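You operate a simulated robot arm through the tools that you are given. There is no shell and no other tool. Be economical: measure what you need, move in short steps, check, and stop when the job is done.

You run a simulated robot arm. Do the job below in one go: nothing can be reset, and whatever is moved stays where it is left.

## Task
Swap the white guide roller on the plate for the black one.
Fine: tighten the cradle lever first; the star knob waits in the white holed block; white one on the free peg; star knob tight again.

Only the result counts: the job must be done as asked and must still hold three seconds after the hand-in. Knocking over, shifting, dropping, spilling or breaking anything else fails it.

## Robot
A 7-joint arm with a two-finger parallel gripper, fixed in place. Base frame: the origin is at the foot of the arm, x ahead of it, y to its left, z up; the work surface is at about z = 10. Lengths are in mm, angles in degrees, forces in N, time in s.
With the tool pointing down near the work surface it reaches from about 220 to 580 mm from the base axis. Its first joint turns from -66.0 to 66.0 degrees. Payload 2.5 kg.
The tool frame sits at the grasp point between the pads (the TCP): z along the fingers, y along the line on which they close. The tips reach 23 mm beyond it. Largest opening 94 mm; finger width 38, thickness 10; the body of the gripper, 54 by 96 mm, starts 39 mm behind the TCP.
Orientation is told as [roll, pitch, yaw] about the base's x, y, z axes, in that order, counted from this pose: with the fingers straight down and closing along the base's y, the tool's x points along the base's -x, its y along +y and its z along -z.

## Interface
- The arm moves only by the tool apply_moves. Its argument "series" is a list of rows, each an object (a shift or turn left out is 0, a gripper value left out holds the last) with "dp": the shift along the base's x, y, z in mm, a list of three; "dr": the turn, a rotation vector about the base's x, y, z in degrees, a list of three; "grip": the finger opening in mm, from 0 to 94. In form: [{"dp": [dx, dy, dz], "dr": [ax, ay, az], "grip": grip}, ...]. A call has 1 to 8 rows; each row shifts and turns the commanded pose from where the row before left it. A row lasts 0.2 s, in which the tool goes at most 50 mm and 8.6 degrees; a call with a longer step from one row to the next is refused whole, and so is a gripper value outside its range. A pose out of reach is approached as far as the arm can. The call stops where the force on the tool passes 70 N (or 10 N more than at its start, if that is more) or the arm is blocked; 0.2 s more then pass. The fingers move at their own pace (about 108 mm/s each) and stop on an object; they squeeze with about 33 N. The grip force told is the motor's: it shows also when the fingers shut on nothing. Time passes only in rows, and 0.2 s behind the last, so rows that do not move let the fingers close. It gives the time, the measured TCP pose, the force on the tool (base axes), the opening and the grip force at its end, in the units of the frame above (readings bear some noise), and new pictures: "show" is both (left out), scene, wrist or none.
- Cameras (640 x 400 px; columns grow to the right, rows downward): "scene" is fixed at [97.7, -395, 555.2]; the picture's right is [0.95, -0.32, 0.00], its down [-0.16, -0.46, -0.87] and it looks along [0.28, 0.83, -0.49] (base axes); focal length 333 px, centre (320, 200). "wrist" rides on the gripper at [-39, 0, -44] in the tool frame; the picture's right is [0.00, -1.00, 0.00], its down [0.97, 0.00, -0.24] and it looks along [0.24, 0.00, 0.97] (tool axes); focal length 218 px, centre (320, 200). There is no depth. A picture from a camera that has moved, and an enlarged one, comes with that camera's place and axes in the base frame and with its lens.
- close_up(camera, box): a new picture of the part [left, top, right, bottom] of that camera's present view, enlarged. It takes no simulated time.
- sign_off(): hands the job in; it is judged then, once.

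Work in short steps. Places have to be worked out from the pictures, the camera data and where the tool is seen: move nearer, look again, correct. Check each grasp and each placing, and mend what went wrong. You have 120 turns and 150 pictures in all, those below and enlarged ones among them. Open the gripper and draw the arm clear of the work before you hand the job in, unless the task says otherwise; then end with one line.

The tools are called after "Request:" by a JSON object that holds its "method" and its "body". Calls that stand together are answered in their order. apply_moves: Moves the arm, as the interface text tells. Its arguments: {"type":"object","properties":{"series":{"type":"array","items":{"type":"object","properties":{"dp":{"type":"array","items":{"type":"number"}},"dr":{"type":"array","items":{"type":"number"}},"grip":{"type":"number"}}}},"show":{"type":"string","enum":["both","scene","wrist","none"]}},"required":["series"]} The other tools are called the same way: close_up (camera, box) takes an enlarged picture of a part of a camera's view; sign_off () hands the job in.

At the start:

```text
time: 0.0
eef_pos: [275.6, 164.4, 327.8]
ee_rot: [0.1, 0.0, 0.1]
wrist_force: [-0.3, 0.5, -0.2]
grip_width: 93.9
gripper_force: 0.2
```

scene: 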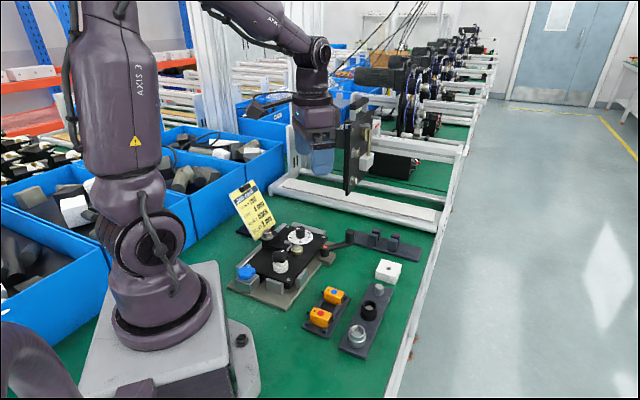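
wrist: 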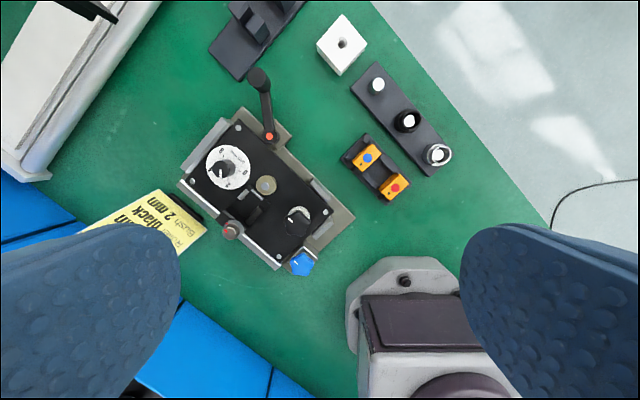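

I start with close-ups of the work area to identify the parts.

Request:
{"method": "close_up", "body": {"camera": "scene", "box": [220, 175, 440, 360]}}

Request:
{"method": "close_up", "body": {"camera": "wrist", "box": [160, 60, 360, 290]}}

Request:
{"method": "close_up", "body": {"camera": "wrist", "box": [200, 0, 460, 210]}}

```text
2.16 times, centred on (330, 268) of scene
camera zoom: at [97.7, -395.0, 555.2], right [0.95, -0.32, 0.0], down [-0.16, -0.46, -0.87], along [0.28, 0.83, -0.49], focal length 720 px, centre (298, 54)
```

zoom: 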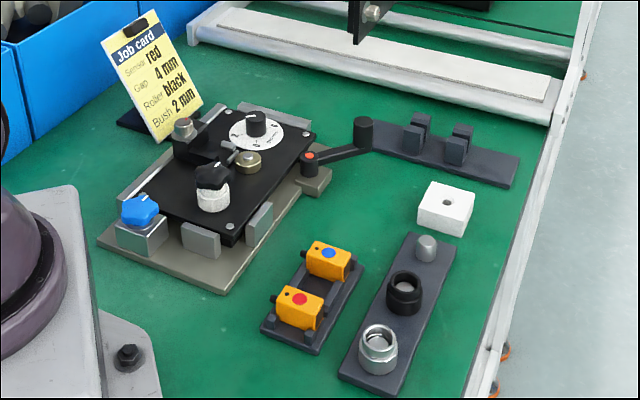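

```text
1.74 times, centred on (260, 175) of wrist
camera zoom: at [314.8, 166.3, 372.2], right [0.0, -1.0, 0.0], down [-0.97, 0.0, 0.24], along [-0.24, 0.0, -0.97], focal length 380 px, centre (424, 244)
```

zoom: 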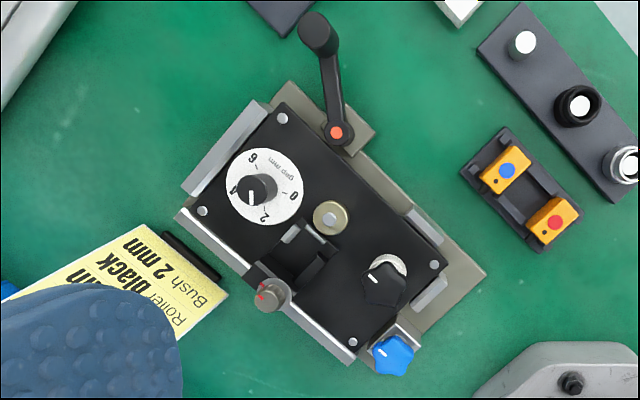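

```text
1.90 times, centred on (330, 105) of wrist
camera zoom: at [314.8, 166.3, 372.2], right [0.0, -1.0, 0.0], down [-0.97, 0.0, 0.24], along [-0.24, 0.0, -0.97], focal length 416 px, centre (301, 381)
```

zoom: 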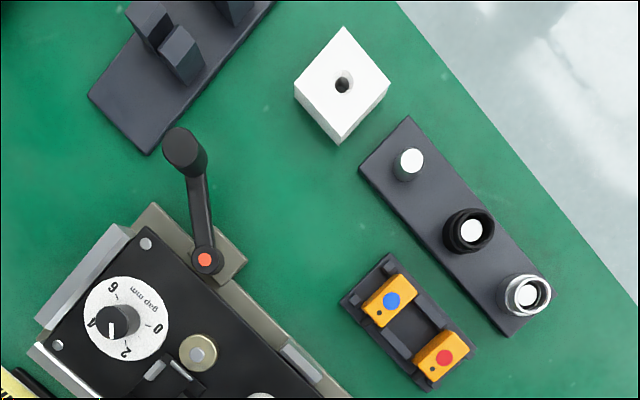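

The lever pivot looks to be near (329,238) with its handle near (398,242). I'll move in above it to see which way it tightens.

Request:
{"method": "apply_moves", "body": {"series": [{"dp": [20, 18, -27]}, {"dp": [20, 18, -27]}, {"dp": [20, 18, -27]}, {"dp": [15, 18, -27]}, {}]}}

Request:
{"method": "close_up", "body": {"camera": "wrist", "box": [200, 0, 440, 260]}}

Request:
{"method": "close_up", "body": {"camera": "scene", "box": [220, 210, 360, 310]}}

```text
time: 1.2
eef_pos: [351.7, 237.0, 218.2]
ee_rot: [0.1, -0.1, 0.0]
wrist_force: [-0.1, 0.9, -0.2]
grip_width: 93.7
gripper_force: 0.0
camera wrist: at [390.3, 237.5, 263.4], right [0.0, -1.0, 0.0], down [-0.97, 0.0, 0.24], along [-0.24, 0.0, -0.97], focal length 218 px, centre (320, 200)
```

scene: 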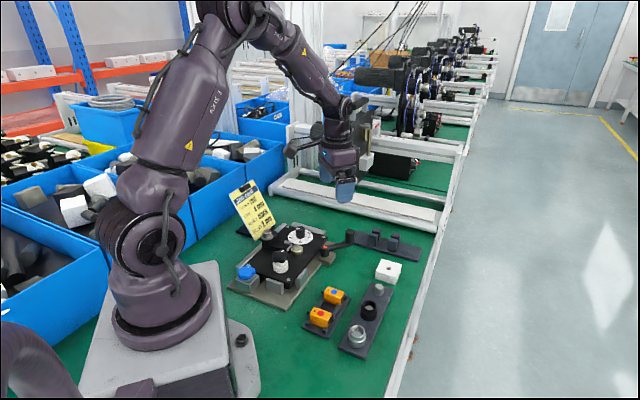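
wrist: 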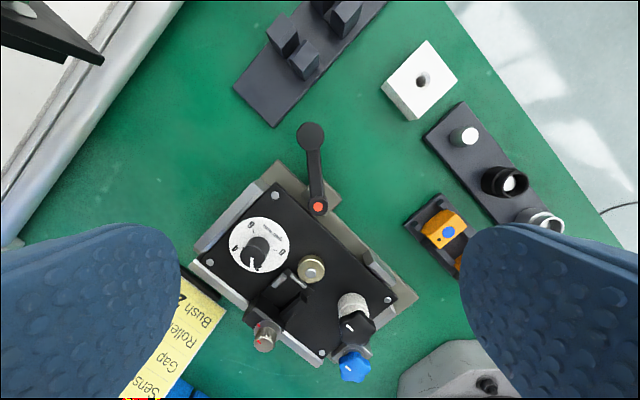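

```text
1.54 times, centred on (320, 130) of wrist
camera zoom: at [390.3, 237.5, 263.4], right [0.0, -1.0, 0.0], down [-0.97, 0.0, 0.24], along [-0.24, 0.0, -0.97], focal length 336 px, centre (320, 308)
```

zoom: 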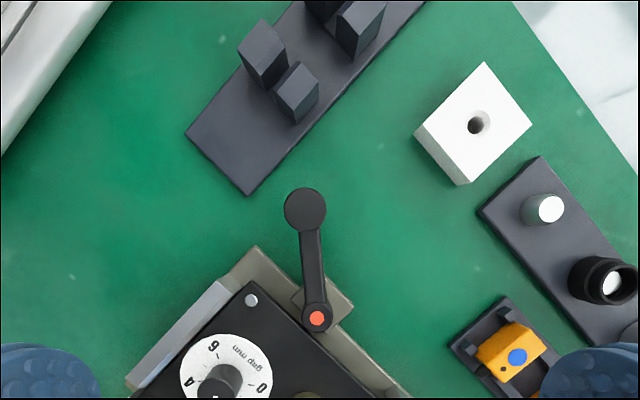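

```text
4.00 times, centred on (290, 260) of scene
camera zoom: at [97.7, -395.0, 555.2], right [0.95, -0.32, 0.0], down [-0.16, -0.46, -0.87], along [0.28, 0.83, -0.49], focal length 1332 px, centre (440, -40)
```

zoom: 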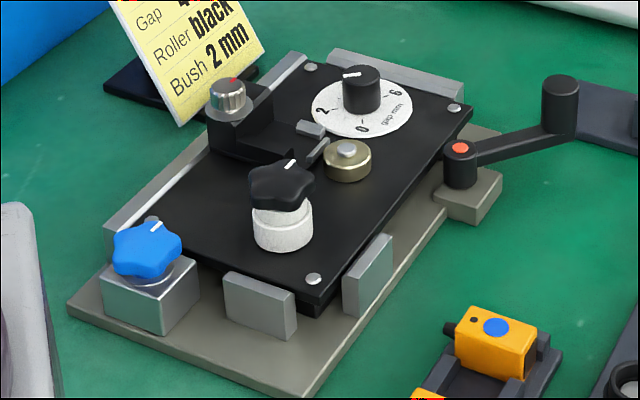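

The lever pivot is at about (328,240,42), and the handle is at about (397,246) with its top near z≈72. I'll straddle the handle and sweep it clockwise, the normal way to tighten.

Request:
{"method": "apply_moves", "body": {"series": [{"dp": [15, 3, -30], "grip": 60}, {"dp": [15, 3, -30]}, {"dp": [15, 3, -35]}, {"dp": [0, 0, -38]}, {}]}}

Request:
{"method": "close_up", "body": {"camera": "scene", "box": [260, 180, 420, 290]}}

```text
time: 2.4
eef_pos: [395.1, 244.8, 86.7]
ee_rot: [-0.1, 0.0, 0.0]
wrist_force: [0.7, 0.5, -0.5]
grip_width: 60.0
gripper_force: 0.2
camera wrist: at [434.5, 246.3, 131.1], right [0.0, -1.0, 0.0], down [-0.97, 0.0, 0.24], along [-0.24, 0.0, -0.97], focal length 218 px, centre (320, 200)
```

scene: 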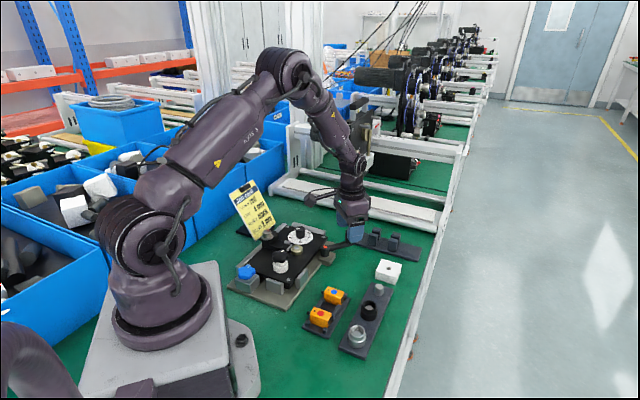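
wrist: 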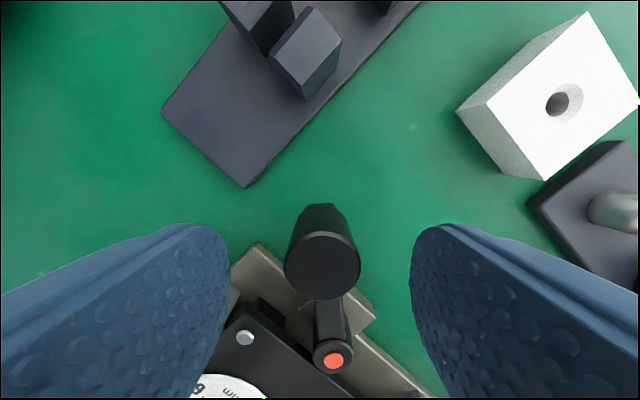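

```text
3.64 times, centred on (340, 235) of scene
camera zoom: at [97.7, -395.0, 555.2], right [0.95, -0.32, 0.0], down [-0.16, -0.46, -0.87], along [0.28, 0.83, -0.49], focal length 1211 px, centre (247, 73)
```

zoom: 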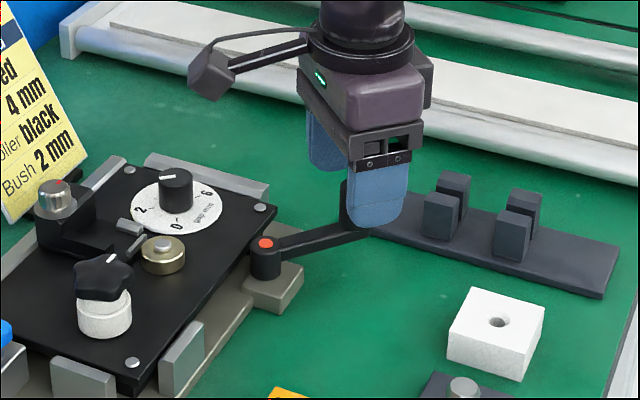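

The handle is centred between the fingers. I'll lower a little, narrow the fingers around it and make a first short sweep clockwise.

Request:
{"method": "apply_moves", "body": {"series": [{"dp": [4, 1, -8], "grip": 27}, {}, {"dp": [0.2, -10, 0], "dr": [0, 0, -8]}, {"dp": [-1.2, -9.9, 0], "dr": [0, 0, -8]}, {"dp": [-2.5, -9.6, 0], "dr": [0, 0, -8]}]}}

```text
time: 3.6
eef_pos: [396.3, 217.1, 77.7]
ee_rot: [0.1, 0.1, -24.1]
wrist_force: [0.2, 0.5, -0.3]
grip_width: 27.3
gripper_force: 0.1
camera wrist: at [432.0, 202.2, 123.4], right [-0.41, -0.91, 0.0], down [-0.89, 0.4, 0.24], along [-0.22, 0.1, -0.97], focal length 218 px, centre (320, 200)
```

scene: 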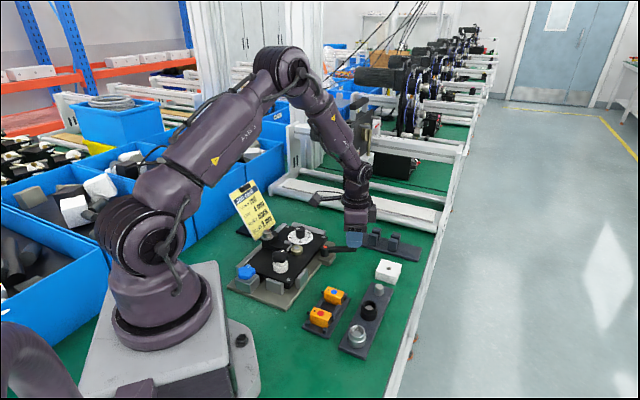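
wrist: 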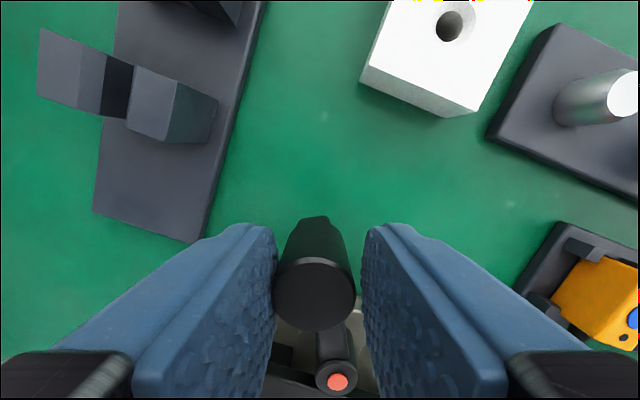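

The lever follows with almost no force, so I continue the sweep until it stops.

Request:
{"method": "apply_moves", "body": {"series": [{"dp": [-3.9, -9.1, 0], "dr": [0, 0, -8]}, {"dp": [-5.1, -8.6, 0], "dr": [0, 0, -8]}, {"dp": [-6.2, -7.7, 0], "dr": [0, 0, -8]}, {"dp": [-7.2, -6.8, 0], "dr": [0, 0, -8]}]}}

```text
time: 4.6
eef_pos: [374.2, 185.6, 80.0]
ee_rot: [-0.1, 0.0, -56.2]
wrist_force: [-1.1, 0.3, -0.4]
grip_width: 26.9
gripper_force: 0.2
camera wrist: at [395.9, 154.2, 124.0], right [-0.83, -0.56, 0.0], down [-0.54, 0.81, 0.24], along [-0.13, 0.2, -0.97], focal length 218 px, centre (320, 200)
```

scene: 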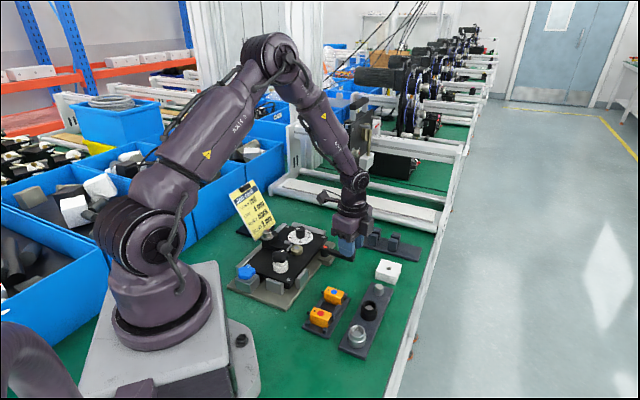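
wrist: 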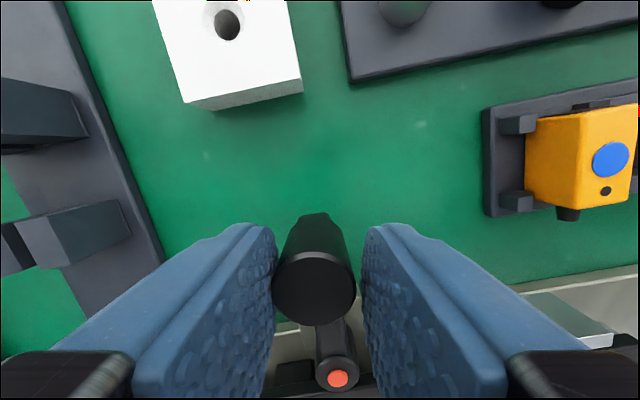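

It still turns freely at about -51°, so I go on.

Request:
{"method": "apply_moves", "body": {"series": [{"dp": [-8.2, -5.7, 0], "dr": [0, 0, -8]}, {"dp": [-8.8, -4.5, 0], "dr": [0, 0, -8]}, {"dp": [-9.4, -3.3, 0], "dr": [0, 0, -8]}, {"dp": [-9.8, -1.9, 0], "dr": [0, 0, -8]}]}}

Request:
{"method": "close_up", "body": {"camera": "scene", "box": [240, 190, 400, 300]}}

```text
time: 5.6
eef_pos: [340.8, 170.9, 79.8]
ee_rot: [0.5, 0.0, -88.1]
wrist_force: [18.8, 5.8, -5.2]
grip_width: 35.3
gripper_force: 10.1
camera wrist: at [340.8, 133.4, 124.2], right [-1.0, -0.03, -0.01], down [-0.03, 0.97, 0.24], along [0.0, 0.24, -0.97], focal length 218 px, centre (320, 200)
```

scene: 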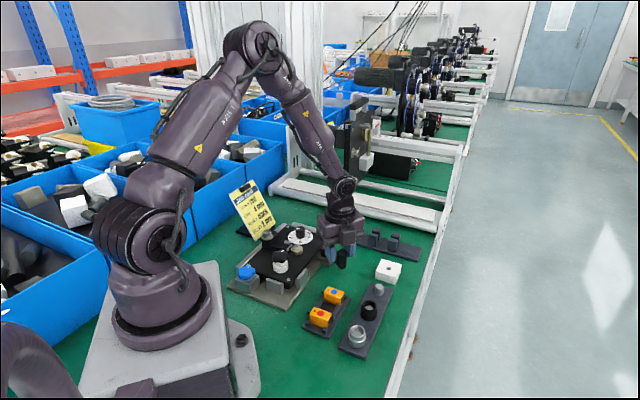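
wrist: 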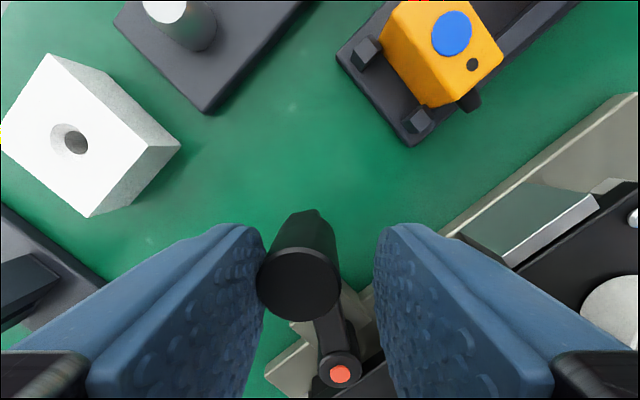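

```text
3.64 times, centred on (320, 245) of scene
camera zoom: at [97.7, -395.0, 555.2], right [0.95, -0.32, 0.0], down [-0.16, -0.46, -0.87], along [0.28, 0.83, -0.49], focal length 1211 px, centre (320, 36)
```

zoom: 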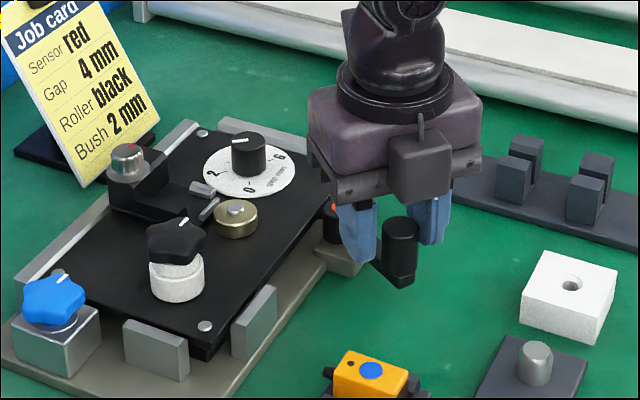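

The lever now meets resistance at about -76°, with 19 N and the finger being pushed back. I'll press once more to see whether this is the end of travel.

Request:
{"method": "apply_moves", "body": {"series": [{"dp": [-6, -0.8, 0]}, {"dp": [-6, 0, 0]}, {}], "show": "wrist"}}

```text
time: 6.4
eef_pos: [333.7, 170.9, 79.3]
ee_rot: [1.4, 0.3, -88.3]
wrist_force: [45.1, 0.8, -9.1]
grip_width: 47.0
gripper_force: 22.4
camera wrist: at [333.1, 132.4, 124.2], right [-1.0, -0.03, -0.03], down [-0.04, 0.97, 0.24], along [0.02, 0.24, -0.97], focal length 218 px, centre (320, 200)
```

wrist: 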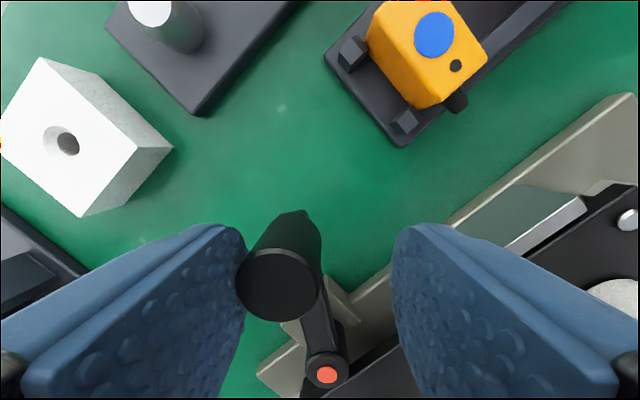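

The handle stayed put at (345,170) under 45 N, so this is a firm end stop and the lever is tight. I'll back off, open and lift to look over the black star knob.

Request:
{"method": "apply_moves", "body": {"series": [{"dp": [12, 0.8, 0]}, {"grip": 60}, {"dp": [0, 0, 40]}, {"dp": [0, 0, 40], "dr": [0, 0, 8]}, {"dp": [0, 0, 40], "dr": [0, 0, 8]}, {"dp": [-15, 10, 0], "dr": [0, 0, 8], "grip": 94}, {"dp": [-15, 10, 0], "dr": [0, 0, 8]}, {"dp": [-15, 10, 0], "dr": [0, 0, 8]}]}}

Request:
{"method": "close_up", "body": {"camera": "scene", "box": [220, 210, 360, 310]}}

```text
time: 8.2
eef_pos: [292.6, 200.2, 197.0]
ee_rot: [0.0, -0.1, -48.0]
wrist_force: [-0.2, -1.1, -0.2]
grip_width: 94.1
gripper_force: 0.0
camera wrist: at [318.9, 171.9, 242.5], right [-0.74, -0.67, 0.0], down [-0.65, 0.72, 0.24], along [-0.16, 0.18, -0.97], focal length 218 px, centre (320, 200)
```

scene: 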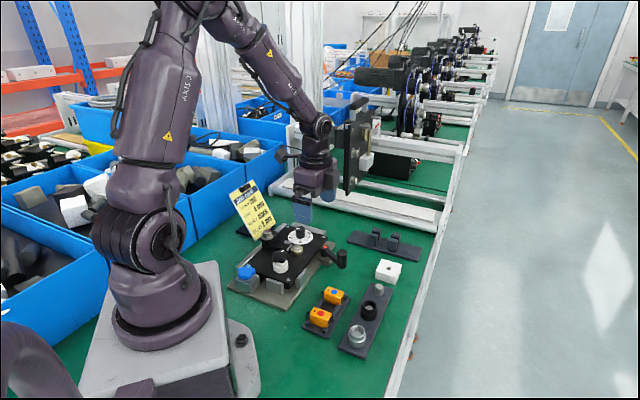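
wrist: 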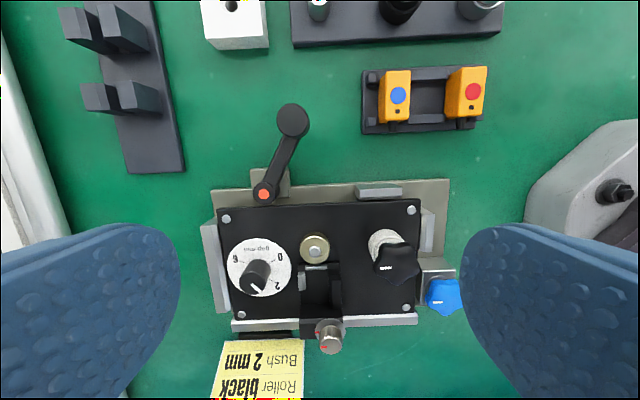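

```text
4.00 times, centred on (290, 260) of scene
camera zoom: at [97.7, -395.0, 555.2], right [0.95, -0.32, 0.0], down [-0.16, -0.46, -0.87], along [0.28, 0.83, -0.49], focal length 1332 px, centre (440, -40)
```

zoom: 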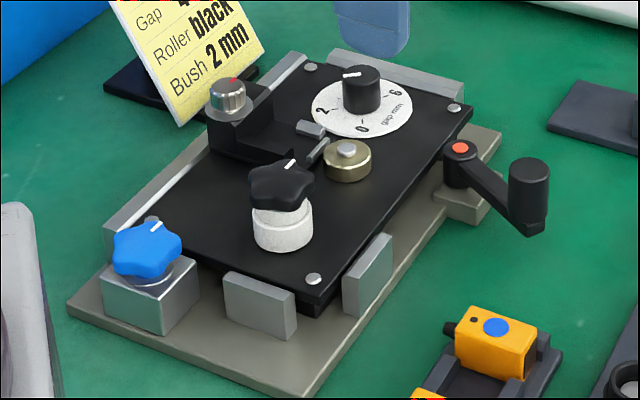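

The lever now points toward -75°. The star knob's top is at about (206,200,74), so I move above it to look closely.

Request:
{"method": "apply_moves", "body": {"series": [{"dp": [-29, 0, -14], "dr": [0, 0, 1.5]}, {"dp": [-29, 0, -14], "dr": [0, 0, 1.5]}, {"dp": [-29, 0, -29]}, {}]}}

```text
time: 9.2
eef_pos: [205.7, 200.7, 141.4]
ee_rot: [0.1, -0.1, -45.0]
wrist_force: [-0.6, -0.3, -0.3]
grip_width: 93.8
gripper_force: 0.1
camera wrist: at [232.7, 173.9, 186.9], right [-0.71, -0.71, 0.0], down [-0.69, 0.69, 0.24], along [-0.17, 0.17, -0.97], focal length 218 px, centre (320, 200)
```

scene: 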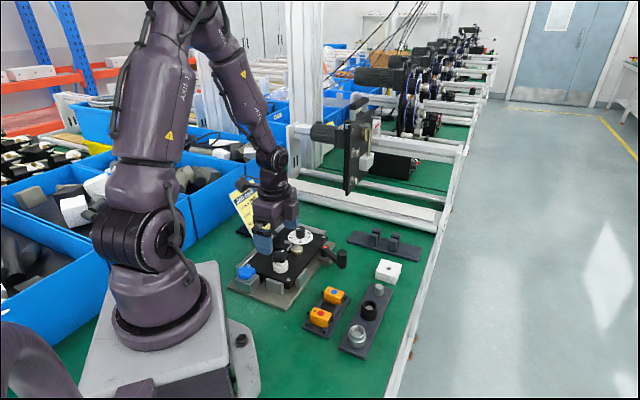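
wrist: 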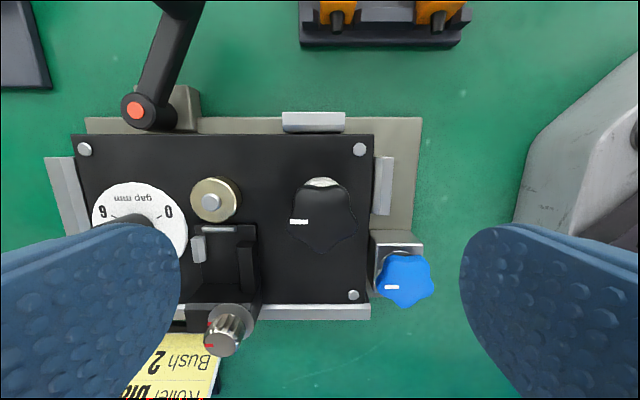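

The knob centre reads about (204,199). I'll zoom in on the star's orientation to choose a stable grip.

Request:
{"method": "close_up", "body": {"camera": "wrist", "box": [260, 150, 450, 320]}}

Request:
{"method": "close_up", "body": {"camera": "scene", "box": [260, 240, 310, 280]}}

```text
2.35 times, centred on (355, 235) of wrist
camera zoom: at [232.7, 173.9, 186.9], right [-0.71, -0.71, 0.0], down [-0.69, 0.69, 0.24], along [-0.17, 0.17, -0.97], focal length 514 px, centre (238, 118)
```

zoom: 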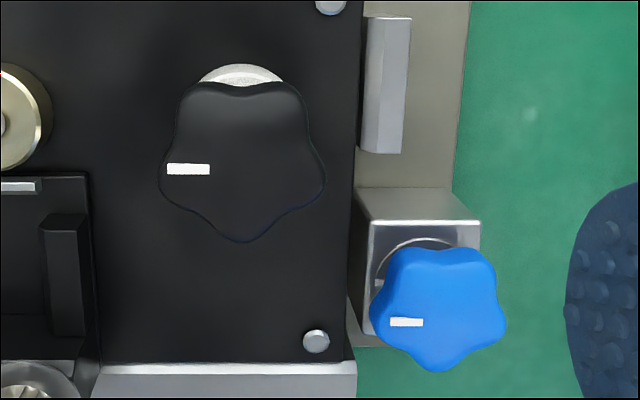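

```text
10.00 times, centred on (285, 260) of scene
camera zoom: at [97.7, -395.0, 555.2], right [0.95, -0.32, 0.0], down [-0.16, -0.46, -0.87], along [0.28, 0.83, -0.49], focal length 3330 px, centre (670, -400)
```

zoom: 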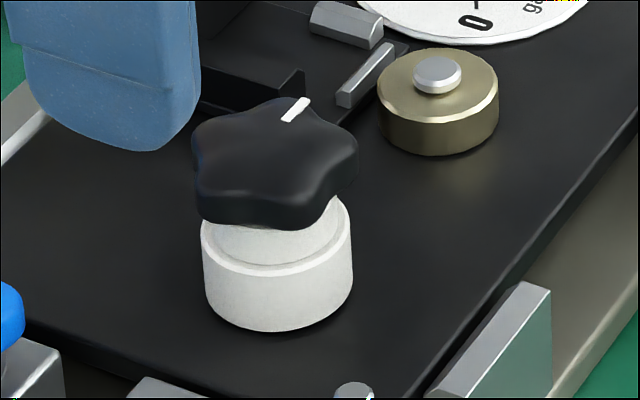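

The star has points roughly ±18° off the present closing line. I turn 18° clockwise so one finger meets a point and the other meets two, then narrow and lower onto the knob.

Request:
{"method": "apply_moves", "body": {"series": [{"dp": [-1.5, -2, -10], "dr": [0, 0, -6], "grip": 50}, {"dp": [0, 0, -16], "dr": [0, 0, -6]}, {"dp": [0, 0, -16], "dr": [0, 0, -6]}, {"dp": [0, 0, -8]}, {}]}}

Request:
{"method": "close_up", "body": {"camera": "scene", "box": [240, 210, 340, 280]}}

```text
time: 10.4
eef_pos: [204.9, 197.9, 89.3]
ee_rot: [0.0, 0.0, -63.1]
wrist_force: [0.5, -0.3, 0.6]
grip_width: 49.9
gripper_force: 0.2
camera wrist: at [222.2, 164.4, 135.9], right [-0.89, -0.45, 0.0], down [-0.44, 0.87, 0.24], along [-0.11, 0.21, -0.97], focal length 218 px, centre (320, 200)
```

scene: 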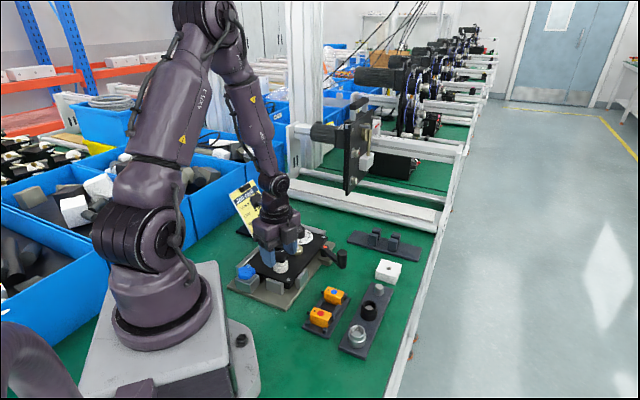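
wrist: 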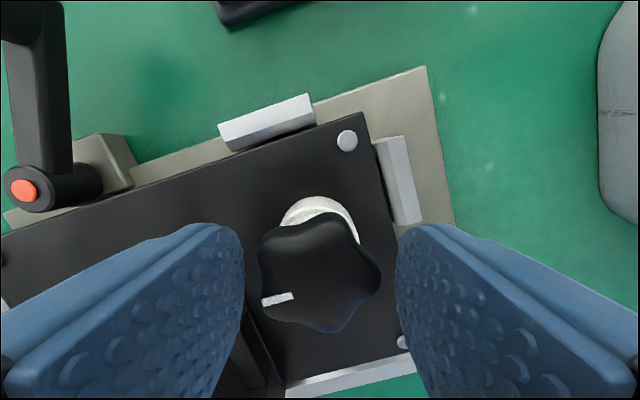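

```text
5.71 times, centred on (290, 245) of scene
camera zoom: at [97.7, -395.0, 555.2], right [0.95, -0.32, 0.0], down [-0.16, -0.46, -0.87], along [0.28, 0.83, -0.49], focal length 1903 px, centre (491, -57)
```

zoom: 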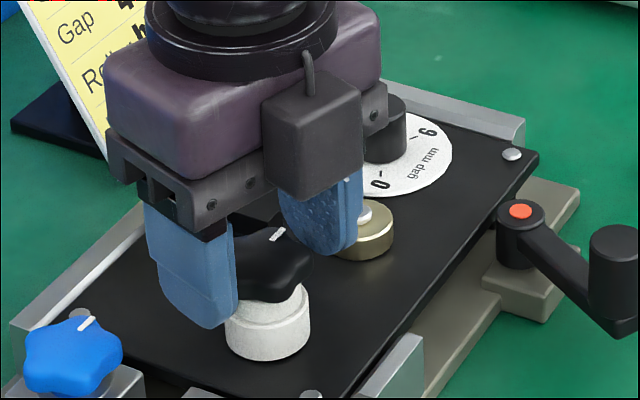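

The knob is centred and its point faces one finger. I'll lower 5 mm, close, and check the grip.

Request:
{"method": "apply_moves", "body": {"series": [{"dp": [0, 0, -5]}, {"grip": 20}, {}, {"dr": [0, 0, 6]}]}}

```text
time: 11.4
eef_pos: [206.1, 198.6, 86.8]
ee_rot: [0.3, 0.0, -57.0]
wrist_force: [13.1, 4.6, 0.7]
grip_width: 35.3
gripper_force: 32.8
camera wrist: at [226.5, 167.0, 132.1], right [-0.84, -0.54, -0.01], down [-0.53, 0.81, 0.24], along [-0.13, 0.2, -0.97], focal length 218 px, centre (320, 200)
```

scene: 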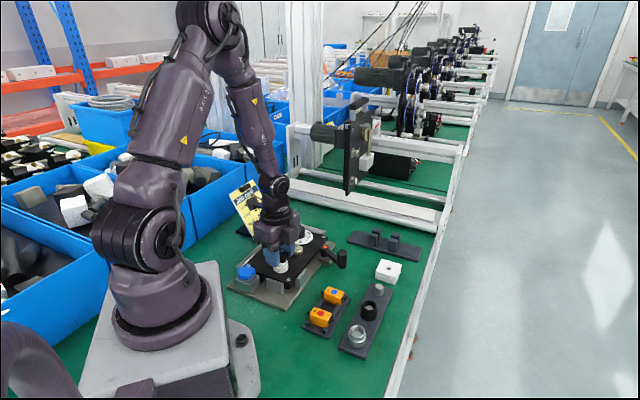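
wrist: 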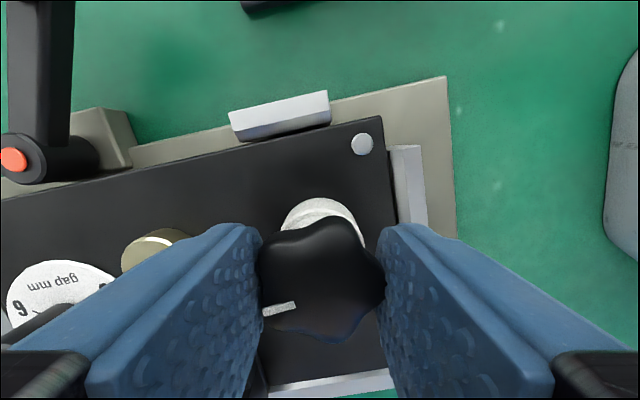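

It grips at 35 mm, with a side force along the closing line, so I shift the tool about 2 mm that way and turn counter-clockwise.

Request:
{"method": "apply_moves", "body": {"series": [{"dp": [1.4, 0.9, 0]}, {"dr": [0, 0, 8]}, {"dr": [0, 0, 8]}, {"dr": [0, 0, 8]}, {"dr": [0, 0, 8]}]}}

```text
time: 12.6
eef_pos: [205.0, 197.8, 86.9]
ee_rot: [0.0, 0.0, -24.7]
wrist_force: [4.0, -7.5, 29.6]
grip_width: 35.2
gripper_force: 33.0
camera wrist: at [240.8, 183.4, 131.6], right [-0.42, -0.91, 0.0], down [-0.88, 0.41, 0.24], along [-0.22, 0.1, -0.97], focal length 218 px, centre (320, 200)
```

scene: 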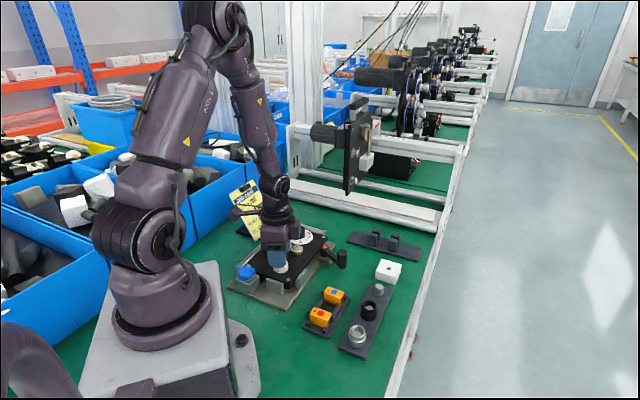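
wrist: 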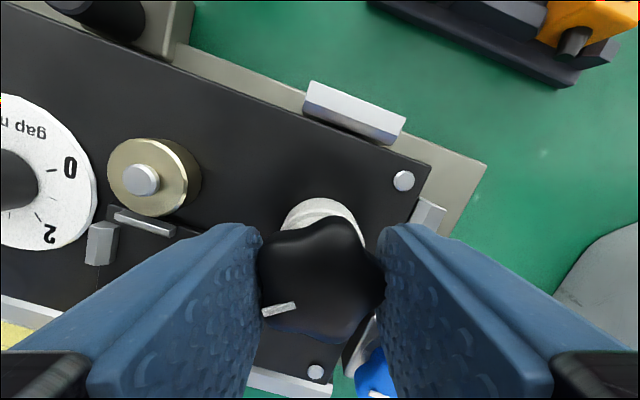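

The knob turns with the gripper, and the upward push of 30 N shows it rising. I continue, letting the tool rise along with it.

Request:
{"method": "apply_moves", "body": {"series": [{"dp": [0, 0, 0.8], "dr": [0, 0, 8]}, {"dp": [0, 0, 0.4], "dr": [0, 0, 8]}, {"dp": [0, 0, 0.4], "dr": [0, 0, 8]}, {"dp": [0, 0, 0.4], "dr": [0, 0, 8]}, {"dp": [0, 0, 0.4], "dr": [0, 0, 8]}, {"dp": [0, 0, 0.4], "dr": [0, 0, 8]}], "show": "wrist"}}

```text
time: 14.0
eef_pos: [205.2, 198.8, 89.5]
ee_rot: [-0.1, 0.1, 23.1]
wrist_force: [9.4, -8.3, 0.9]
grip_width: 35.3
gripper_force: 33.2
camera wrist: at [241.2, 214.8, 134.0], right [0.39, -0.92, 0.0], down [-0.89, -0.38, 0.24], along [-0.22, -0.1, -0.97], focal length 218 px, centre (320, 200)
```

wrist: 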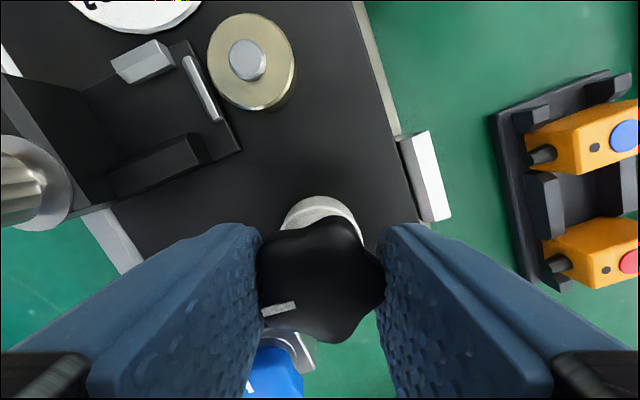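

The vertical force is near zero and the knob still follows, so I keep turning.

Request:
{"method": "apply_moves", "body": {"series": [{"dp": [0, 0, 0.2], "dr": [0, 0, 8]}, {"dp": [0, 0, 0.2], "dr": [0, 0, 8]}, {"dp": [0, 0, 0.2], "dr": [0, 0, 8]}, {"dp": [0, 0, 0.2], "dr": [0, 0, 8]}, {"dp": [0, 0, 0.2], "dr": [0, 0, 8]}, {"dp": [0, 0, 0.2], "dr": [0, 0, 8]}, {"dp": [0, 0, 0.2], "dr": [0, 0, 8]}, {"dp": [0, 0, 0.2], "dr": [0, 0, 8]}], "show": "wrist"}}

```text
time: 15.8
eef_pos: [206.5, 198.8, 91.1]
ee_rot: [0.0, 0.2, 87.0]
wrist_force: [7.9, -17.2, 1.7]
grip_width: 35.3
gripper_force: 33.3
camera wrist: at [207.8, 238.5, 135.7], right [1.0, -0.05, 0.0], down [-0.05, -0.97, 0.24], along [-0.01, -0.24, -0.97], focal length 218 px, centre (320, 200)
```

wrist: 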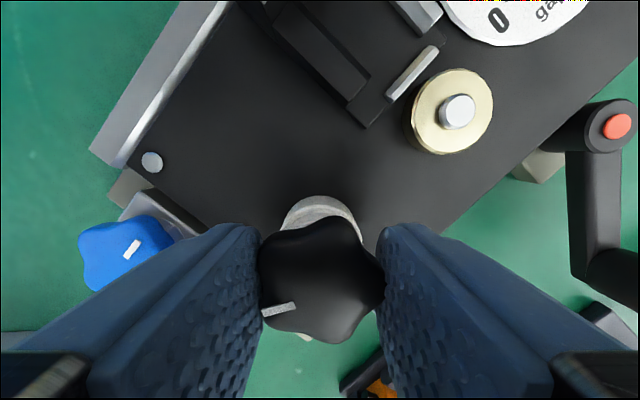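

144° is done. I shift slightly to relieve the side load and continue.

Request:
{"method": "apply_moves", "body": {"series": [{"dp": [0.4, -1, 0.2], "dr": [0, 0, 8]}, {"dp": [0, 0, 0.2], "dr": [0, 0, 8]}, {"dp": [0, 0, 0.2], "dr": [0, 0, 8]}, {"dp": [0, 0, 0.2], "dr": [0, 0, 8]}, {"dp": [0, 0, 0.2], "dr": [0, 0, 8]}, {"dp": [0, 0, 0.2], "dr": [0, 0, 8]}, {"dp": [0, 0, 0.2], "dr": [0, 0, 8]}, {"dp": [0, 0, 0.2], "dr": [0, 0, 8]}], "show": "wrist"}}

```text
time: 17.6
eef_pos: [206.9, 198.2, 91.6]
ee_rot: [0.0, 0.0, 151.2]
wrist_force: [-5.5, -1.3, 0.1]
grip_width: 35.3
gripper_force: 32.9
camera wrist: at [171.9, 218.4, 136.7], right [0.48, 0.88, 0.0], down [0.85, -0.47, 0.24], along [0.21, -0.12, -0.97], focal length 218 px, centre (320, 200)
```

wrist: 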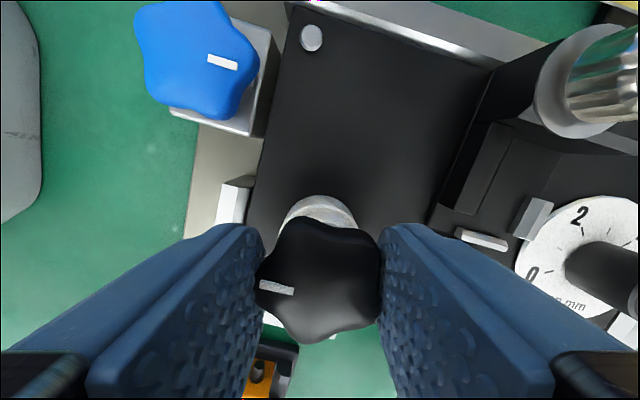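

The forces have fallen to almost nothing and the knob has shifted a little in the fingers, so it may be free. I test with a gentle lift of a few mm.

Request:
{"method": "apply_moves", "body": {"series": [{"dp": [0, 0, 2]}, {"dp": [0, 0, 2]}, {"dp": [0, 0, 2]}]}}

Request:
{"method": "close_up", "body": {"camera": "scene", "box": [240, 210, 340, 290]}}

```text
time: 18.4
eef_pos: [207.3, 198.0, 98.0]
ee_rot: [0.1, 0.0, 150.9]
wrist_force: [0.4, -0.5, 0.2]
grip_width: 35.3
gripper_force: 32.5
camera wrist: at [172.2, 218.1, 143.0], right [0.48, 0.87, 0.0], down [0.85, -0.47, 0.24], along [0.21, -0.12, -0.97], focal length 218 px, centre (320, 200)
```

scene: 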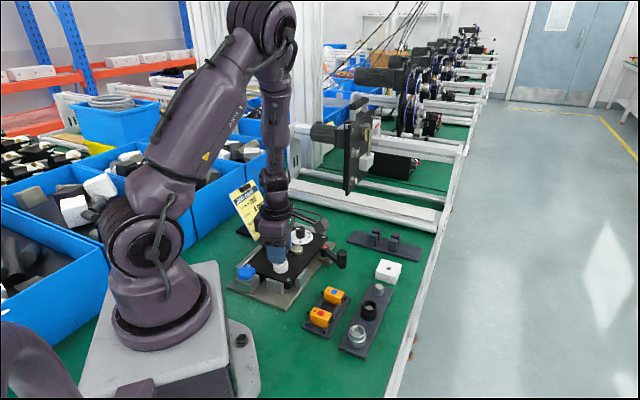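
wrist: 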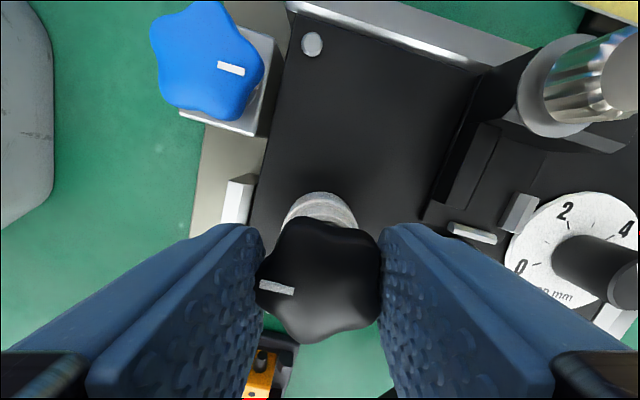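

```text
5.00 times, centred on (290, 250) of scene
camera zoom: at [97.7, -395.0, 555.2], right [0.95, -0.32, 0.0], down [-0.16, -0.46, -0.87], along [0.28, 0.83, -0.49], focal length 1665 px, centre (470, -50)
```

zoom: 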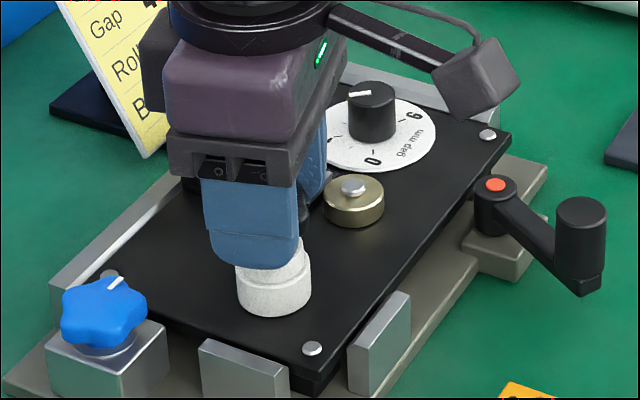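

The knob came free of the thread. I lift it well clear and look at its stud.

Request:
{"method": "apply_moves", "body": {"series": [{"dp": [0, 0, 25]}, {"dp": [0, 0, 35]}, {"dp": [20, -10, 20], "dr": [0, 0, -8]}, {"dp": [30, -10, 0], "dr": [0, 0, -8]}, {}]}}

Request:
{"method": "close_up", "body": {"camera": "scene", "box": [240, 160, 340, 290]}}

```text
time: 19.6
eef_pos: [255.1, 174.7, 178.8]
ee_rot: [0.0, 0.0, 134.8]
wrist_force: [-0.8, -0.9, 0.4]
grip_width: 35.3
gripper_force: 32.8
camera wrist: at [227.6, 204.1, 223.5], right [0.71, 0.71, 0.0], down [0.68, -0.69, 0.24], along [0.17, -0.17, -0.97], focal length 218 px, centre (320, 200)
```

scene: 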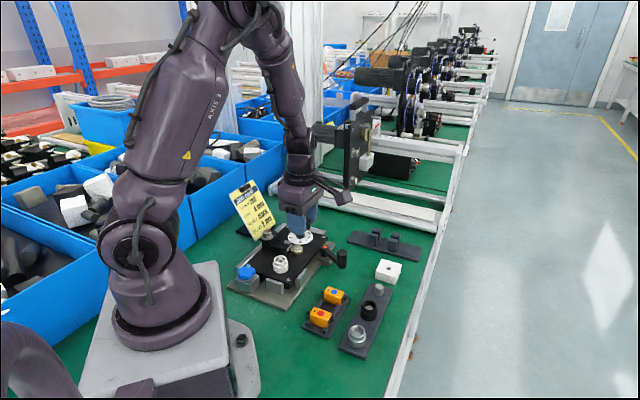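
wrist: 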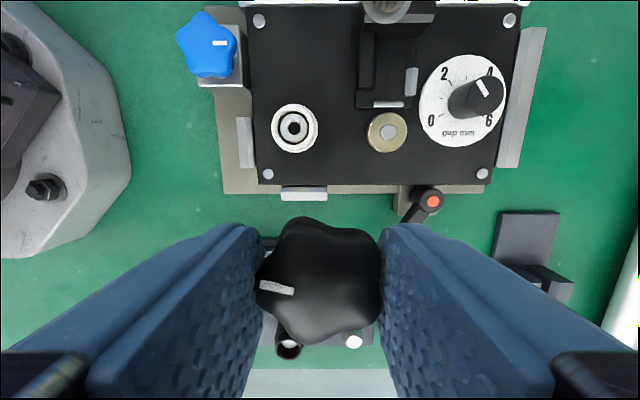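

```text
3.08 times, centred on (290, 225) of scene
camera zoom: at [97.7, -395.0, 555.2], right [0.95, -0.32, 0.0], down [-0.16, -0.46, -0.87], along [0.28, 0.83, -0.49], focal length 1024 px, centre (412, 123)
```

zoom: 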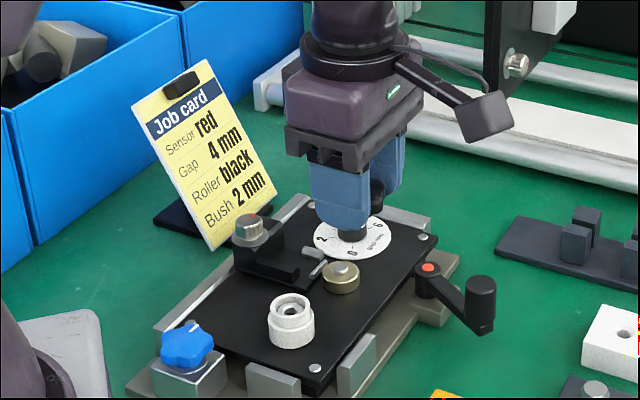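

The white roller stays seated on its post at about (205,200). Earlier sightings put the block's hole near (453,136) with its top near z≈25–35, so I go past it to get a clear look.

Request:
{"method": "apply_moves", "body": {"series": [{"dp": [40, -13, 0]}, {"dp": [40, -13, 0]}, {"dp": [40, -13, 0]}, {"dp": [40, -13, -15]}, {"dp": [40, -13, -15]}, {"dp": [36, -14, -15]}, {}]}}

Request:
{"method": "close_up", "body": {"camera": "scene", "box": [320, 190, 440, 300]}}

```text
time: 21.2
eef_pos: [493.9, 96.8, 132.8]
ee_rot: [0.0, 0.0, 135.0]
wrist_force: [0.1, 0.4, -0.3]
grip_width: 35.6
gripper_force: 32.9
camera wrist: at [466.1, 126.0, 177.9], right [0.71, 0.71, 0.0], down [0.69, -0.69, 0.24], along [0.17, -0.17, -0.97], focal length 218 px, centre (320, 200)
```

scene: 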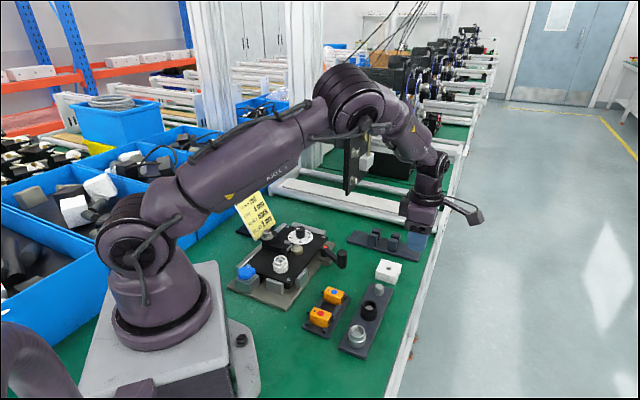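
wrist: 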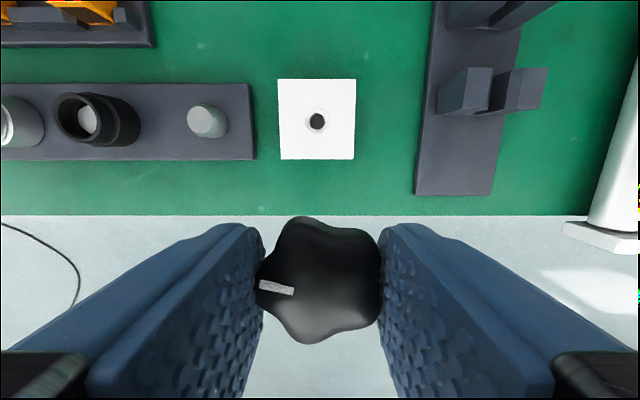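

```text
3.64 times, centred on (380, 245) of scene
camera zoom: at [97.7, -395.0, 555.2], right [0.95, -0.32, 0.0], down [-0.16, -0.46, -0.87], along [0.28, 0.83, -0.49], focal length 1211 px, centre (102, 36)
```

zoom: 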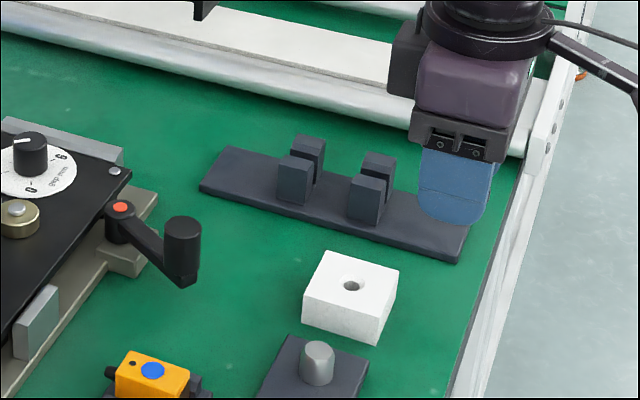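

The hole is at about (453,136) and the knob is centred in the fingers. I move over the hole, staying high enough for the stud to clear.

Request:
{"method": "apply_moves", "body": {"series": [{"dp": [-20, 20, 0]}, {"dp": [-20.9, 19.4, 0]}, {"dp": [0, 0, -20]}, {"dp": [0, 0, -15]}, {}]}}

Request:
{"method": "close_up", "body": {"camera": "scene", "box": [360, 210, 420, 290]}}

```text
time: 22.4
eef_pos: [451.7, 137.2, 99.2]
ee_rot: [0.0, 0.0, 134.9]
wrist_force: [-0.6, -0.6, -0.6]
grip_width: 35.6
gripper_force: 33.1
camera wrist: at [424.0, 166.7, 143.6], right [0.71, 0.71, 0.0], down [0.69, -0.69, 0.24], along [0.17, -0.17, -0.97], focal length 218 px, centre (320, 200)
```

scene: 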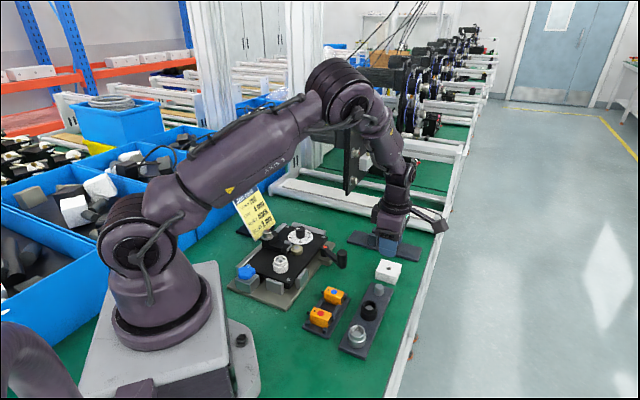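
wrist: 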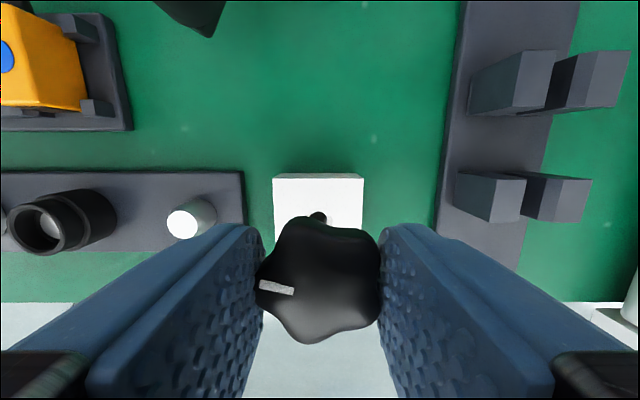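

```text
5.00 times, centred on (390, 250) of scene
camera zoom: at [97.7, -395.0, 555.2], right [0.95, -0.32, 0.0], down [-0.16, -0.46, -0.87], along [0.28, 0.83, -0.49], focal length 1665 px, centre (-30, -50)
```

zoom: 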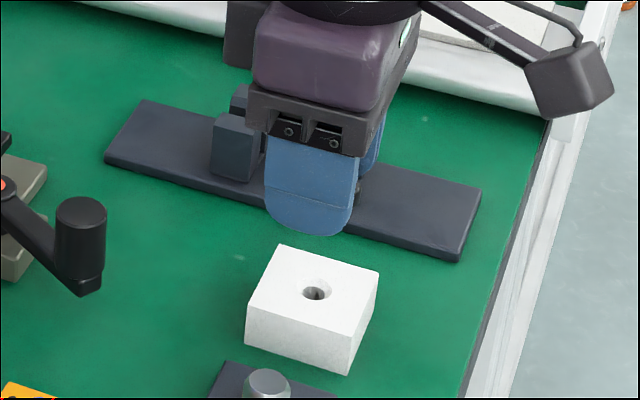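

The stud reaches at most about 12 mm below the fingertips. I correct the alignment slightly and lower to where it should be just above the block.

Request:
{"method": "apply_moves", "body": {"series": [{"dp": [0.8, -0.6, -12]}, {"dp": [0, 0, -12]}, {}]}}

Request:
{"method": "close_up", "body": {"camera": "scene", "box": [360, 230, 420, 290]}}

Request:
{"method": "close_up", "body": {"camera": "wrist", "box": [240, 160, 400, 360]}}

```text
time: 23.2
eef_pos: [452.5, 137.7, 74.3]
ee_rot: [0.0, 0.0, 134.9]
wrist_force: [-0.5, -0.8, 0.0]
grip_width: 35.2
gripper_force: 33.0
camera wrist: at [424.4, 167.2, 119.1], right [0.71, 0.71, 0.0], down [0.69, -0.69, 0.24], along [0.17, -0.17, -0.97], focal length 218 px, centre (320, 200)
```

scene: 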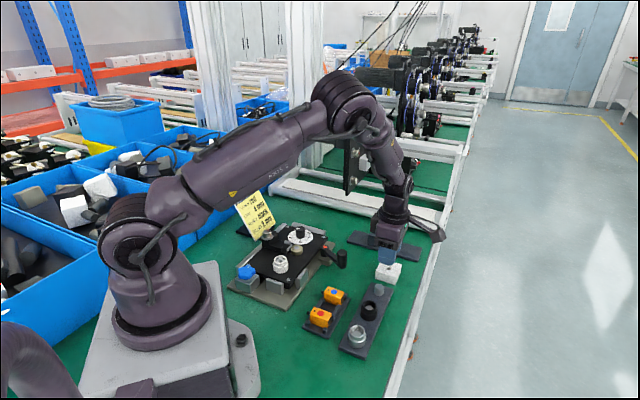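
wrist: 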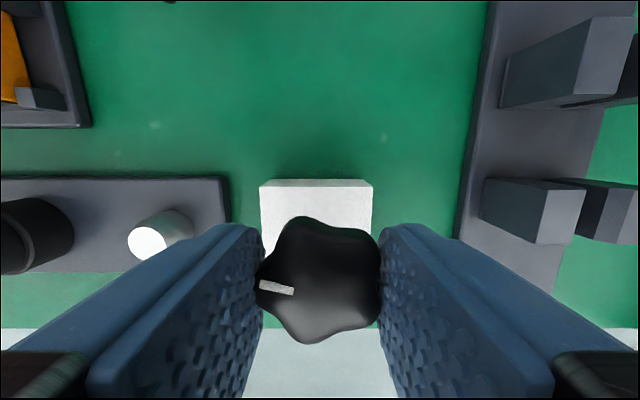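

```text
6.67 times, centred on (390, 260) of scene
camera zoom: at [97.7, -395.0, 555.2], right [0.95, -0.32, 0.0], down [-0.16, -0.46, -0.87], along [0.28, 0.83, -0.49], focal length 2220 px, centre (-147, -200)
```

zoom: 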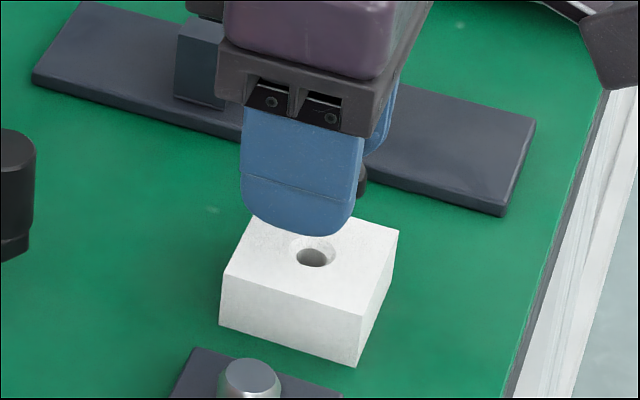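

```text
2.00 times, centred on (320, 260) of wrist
camera zoom: at [424.4, 167.2, 119.1], right [0.71, 0.71, 0.0], down [0.69, -0.69, 0.24], along [0.17, -0.17, -0.97], focal length 436 px, centre (320, 80)
```

zoom: 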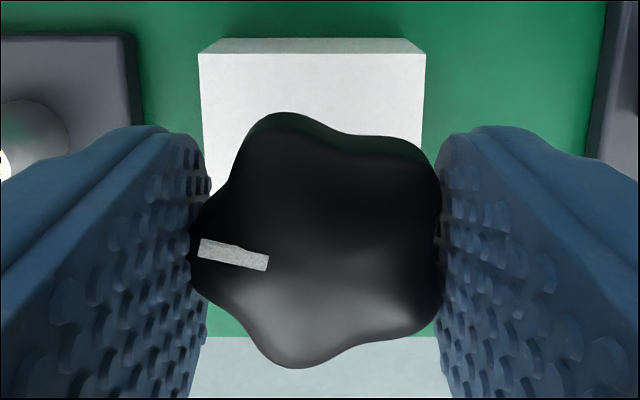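

The block outline and the earlier hole view both ask for about (+0.4,−1.6) mm. I correct that and lower in small steps, watching the force.

Request:
{"method": "apply_moves", "body": {"series": [{"dp": [0.4, -1.6, 0]}, {"dp": [0, 0, -2]}, {"dp": [0, 0, -2]}, {"dp": [0, 0, -2]}, {"dp": [0, 0, -2]}], "show": "wrist"}}

```text
time: 24.4
eef_pos: [453.7, 136.4, 66.6]
ee_rot: [0.1, 0.0, 135.0]
wrist_force: [0.2, -1.0, -0.3]
grip_width: 35.3
gripper_force: 32.6
camera wrist: at [425.2, 164.7, 111.6], right [0.71, 0.71, 0.0], down [0.69, -0.69, 0.24], along [0.17, -0.17, -0.97], focal length 218 px, centre (320, 200)
```

wrist: 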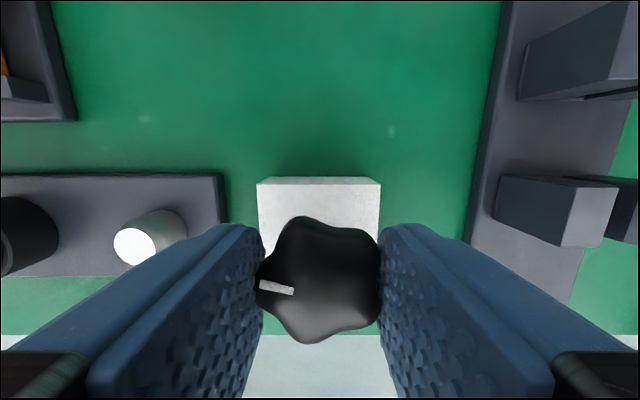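

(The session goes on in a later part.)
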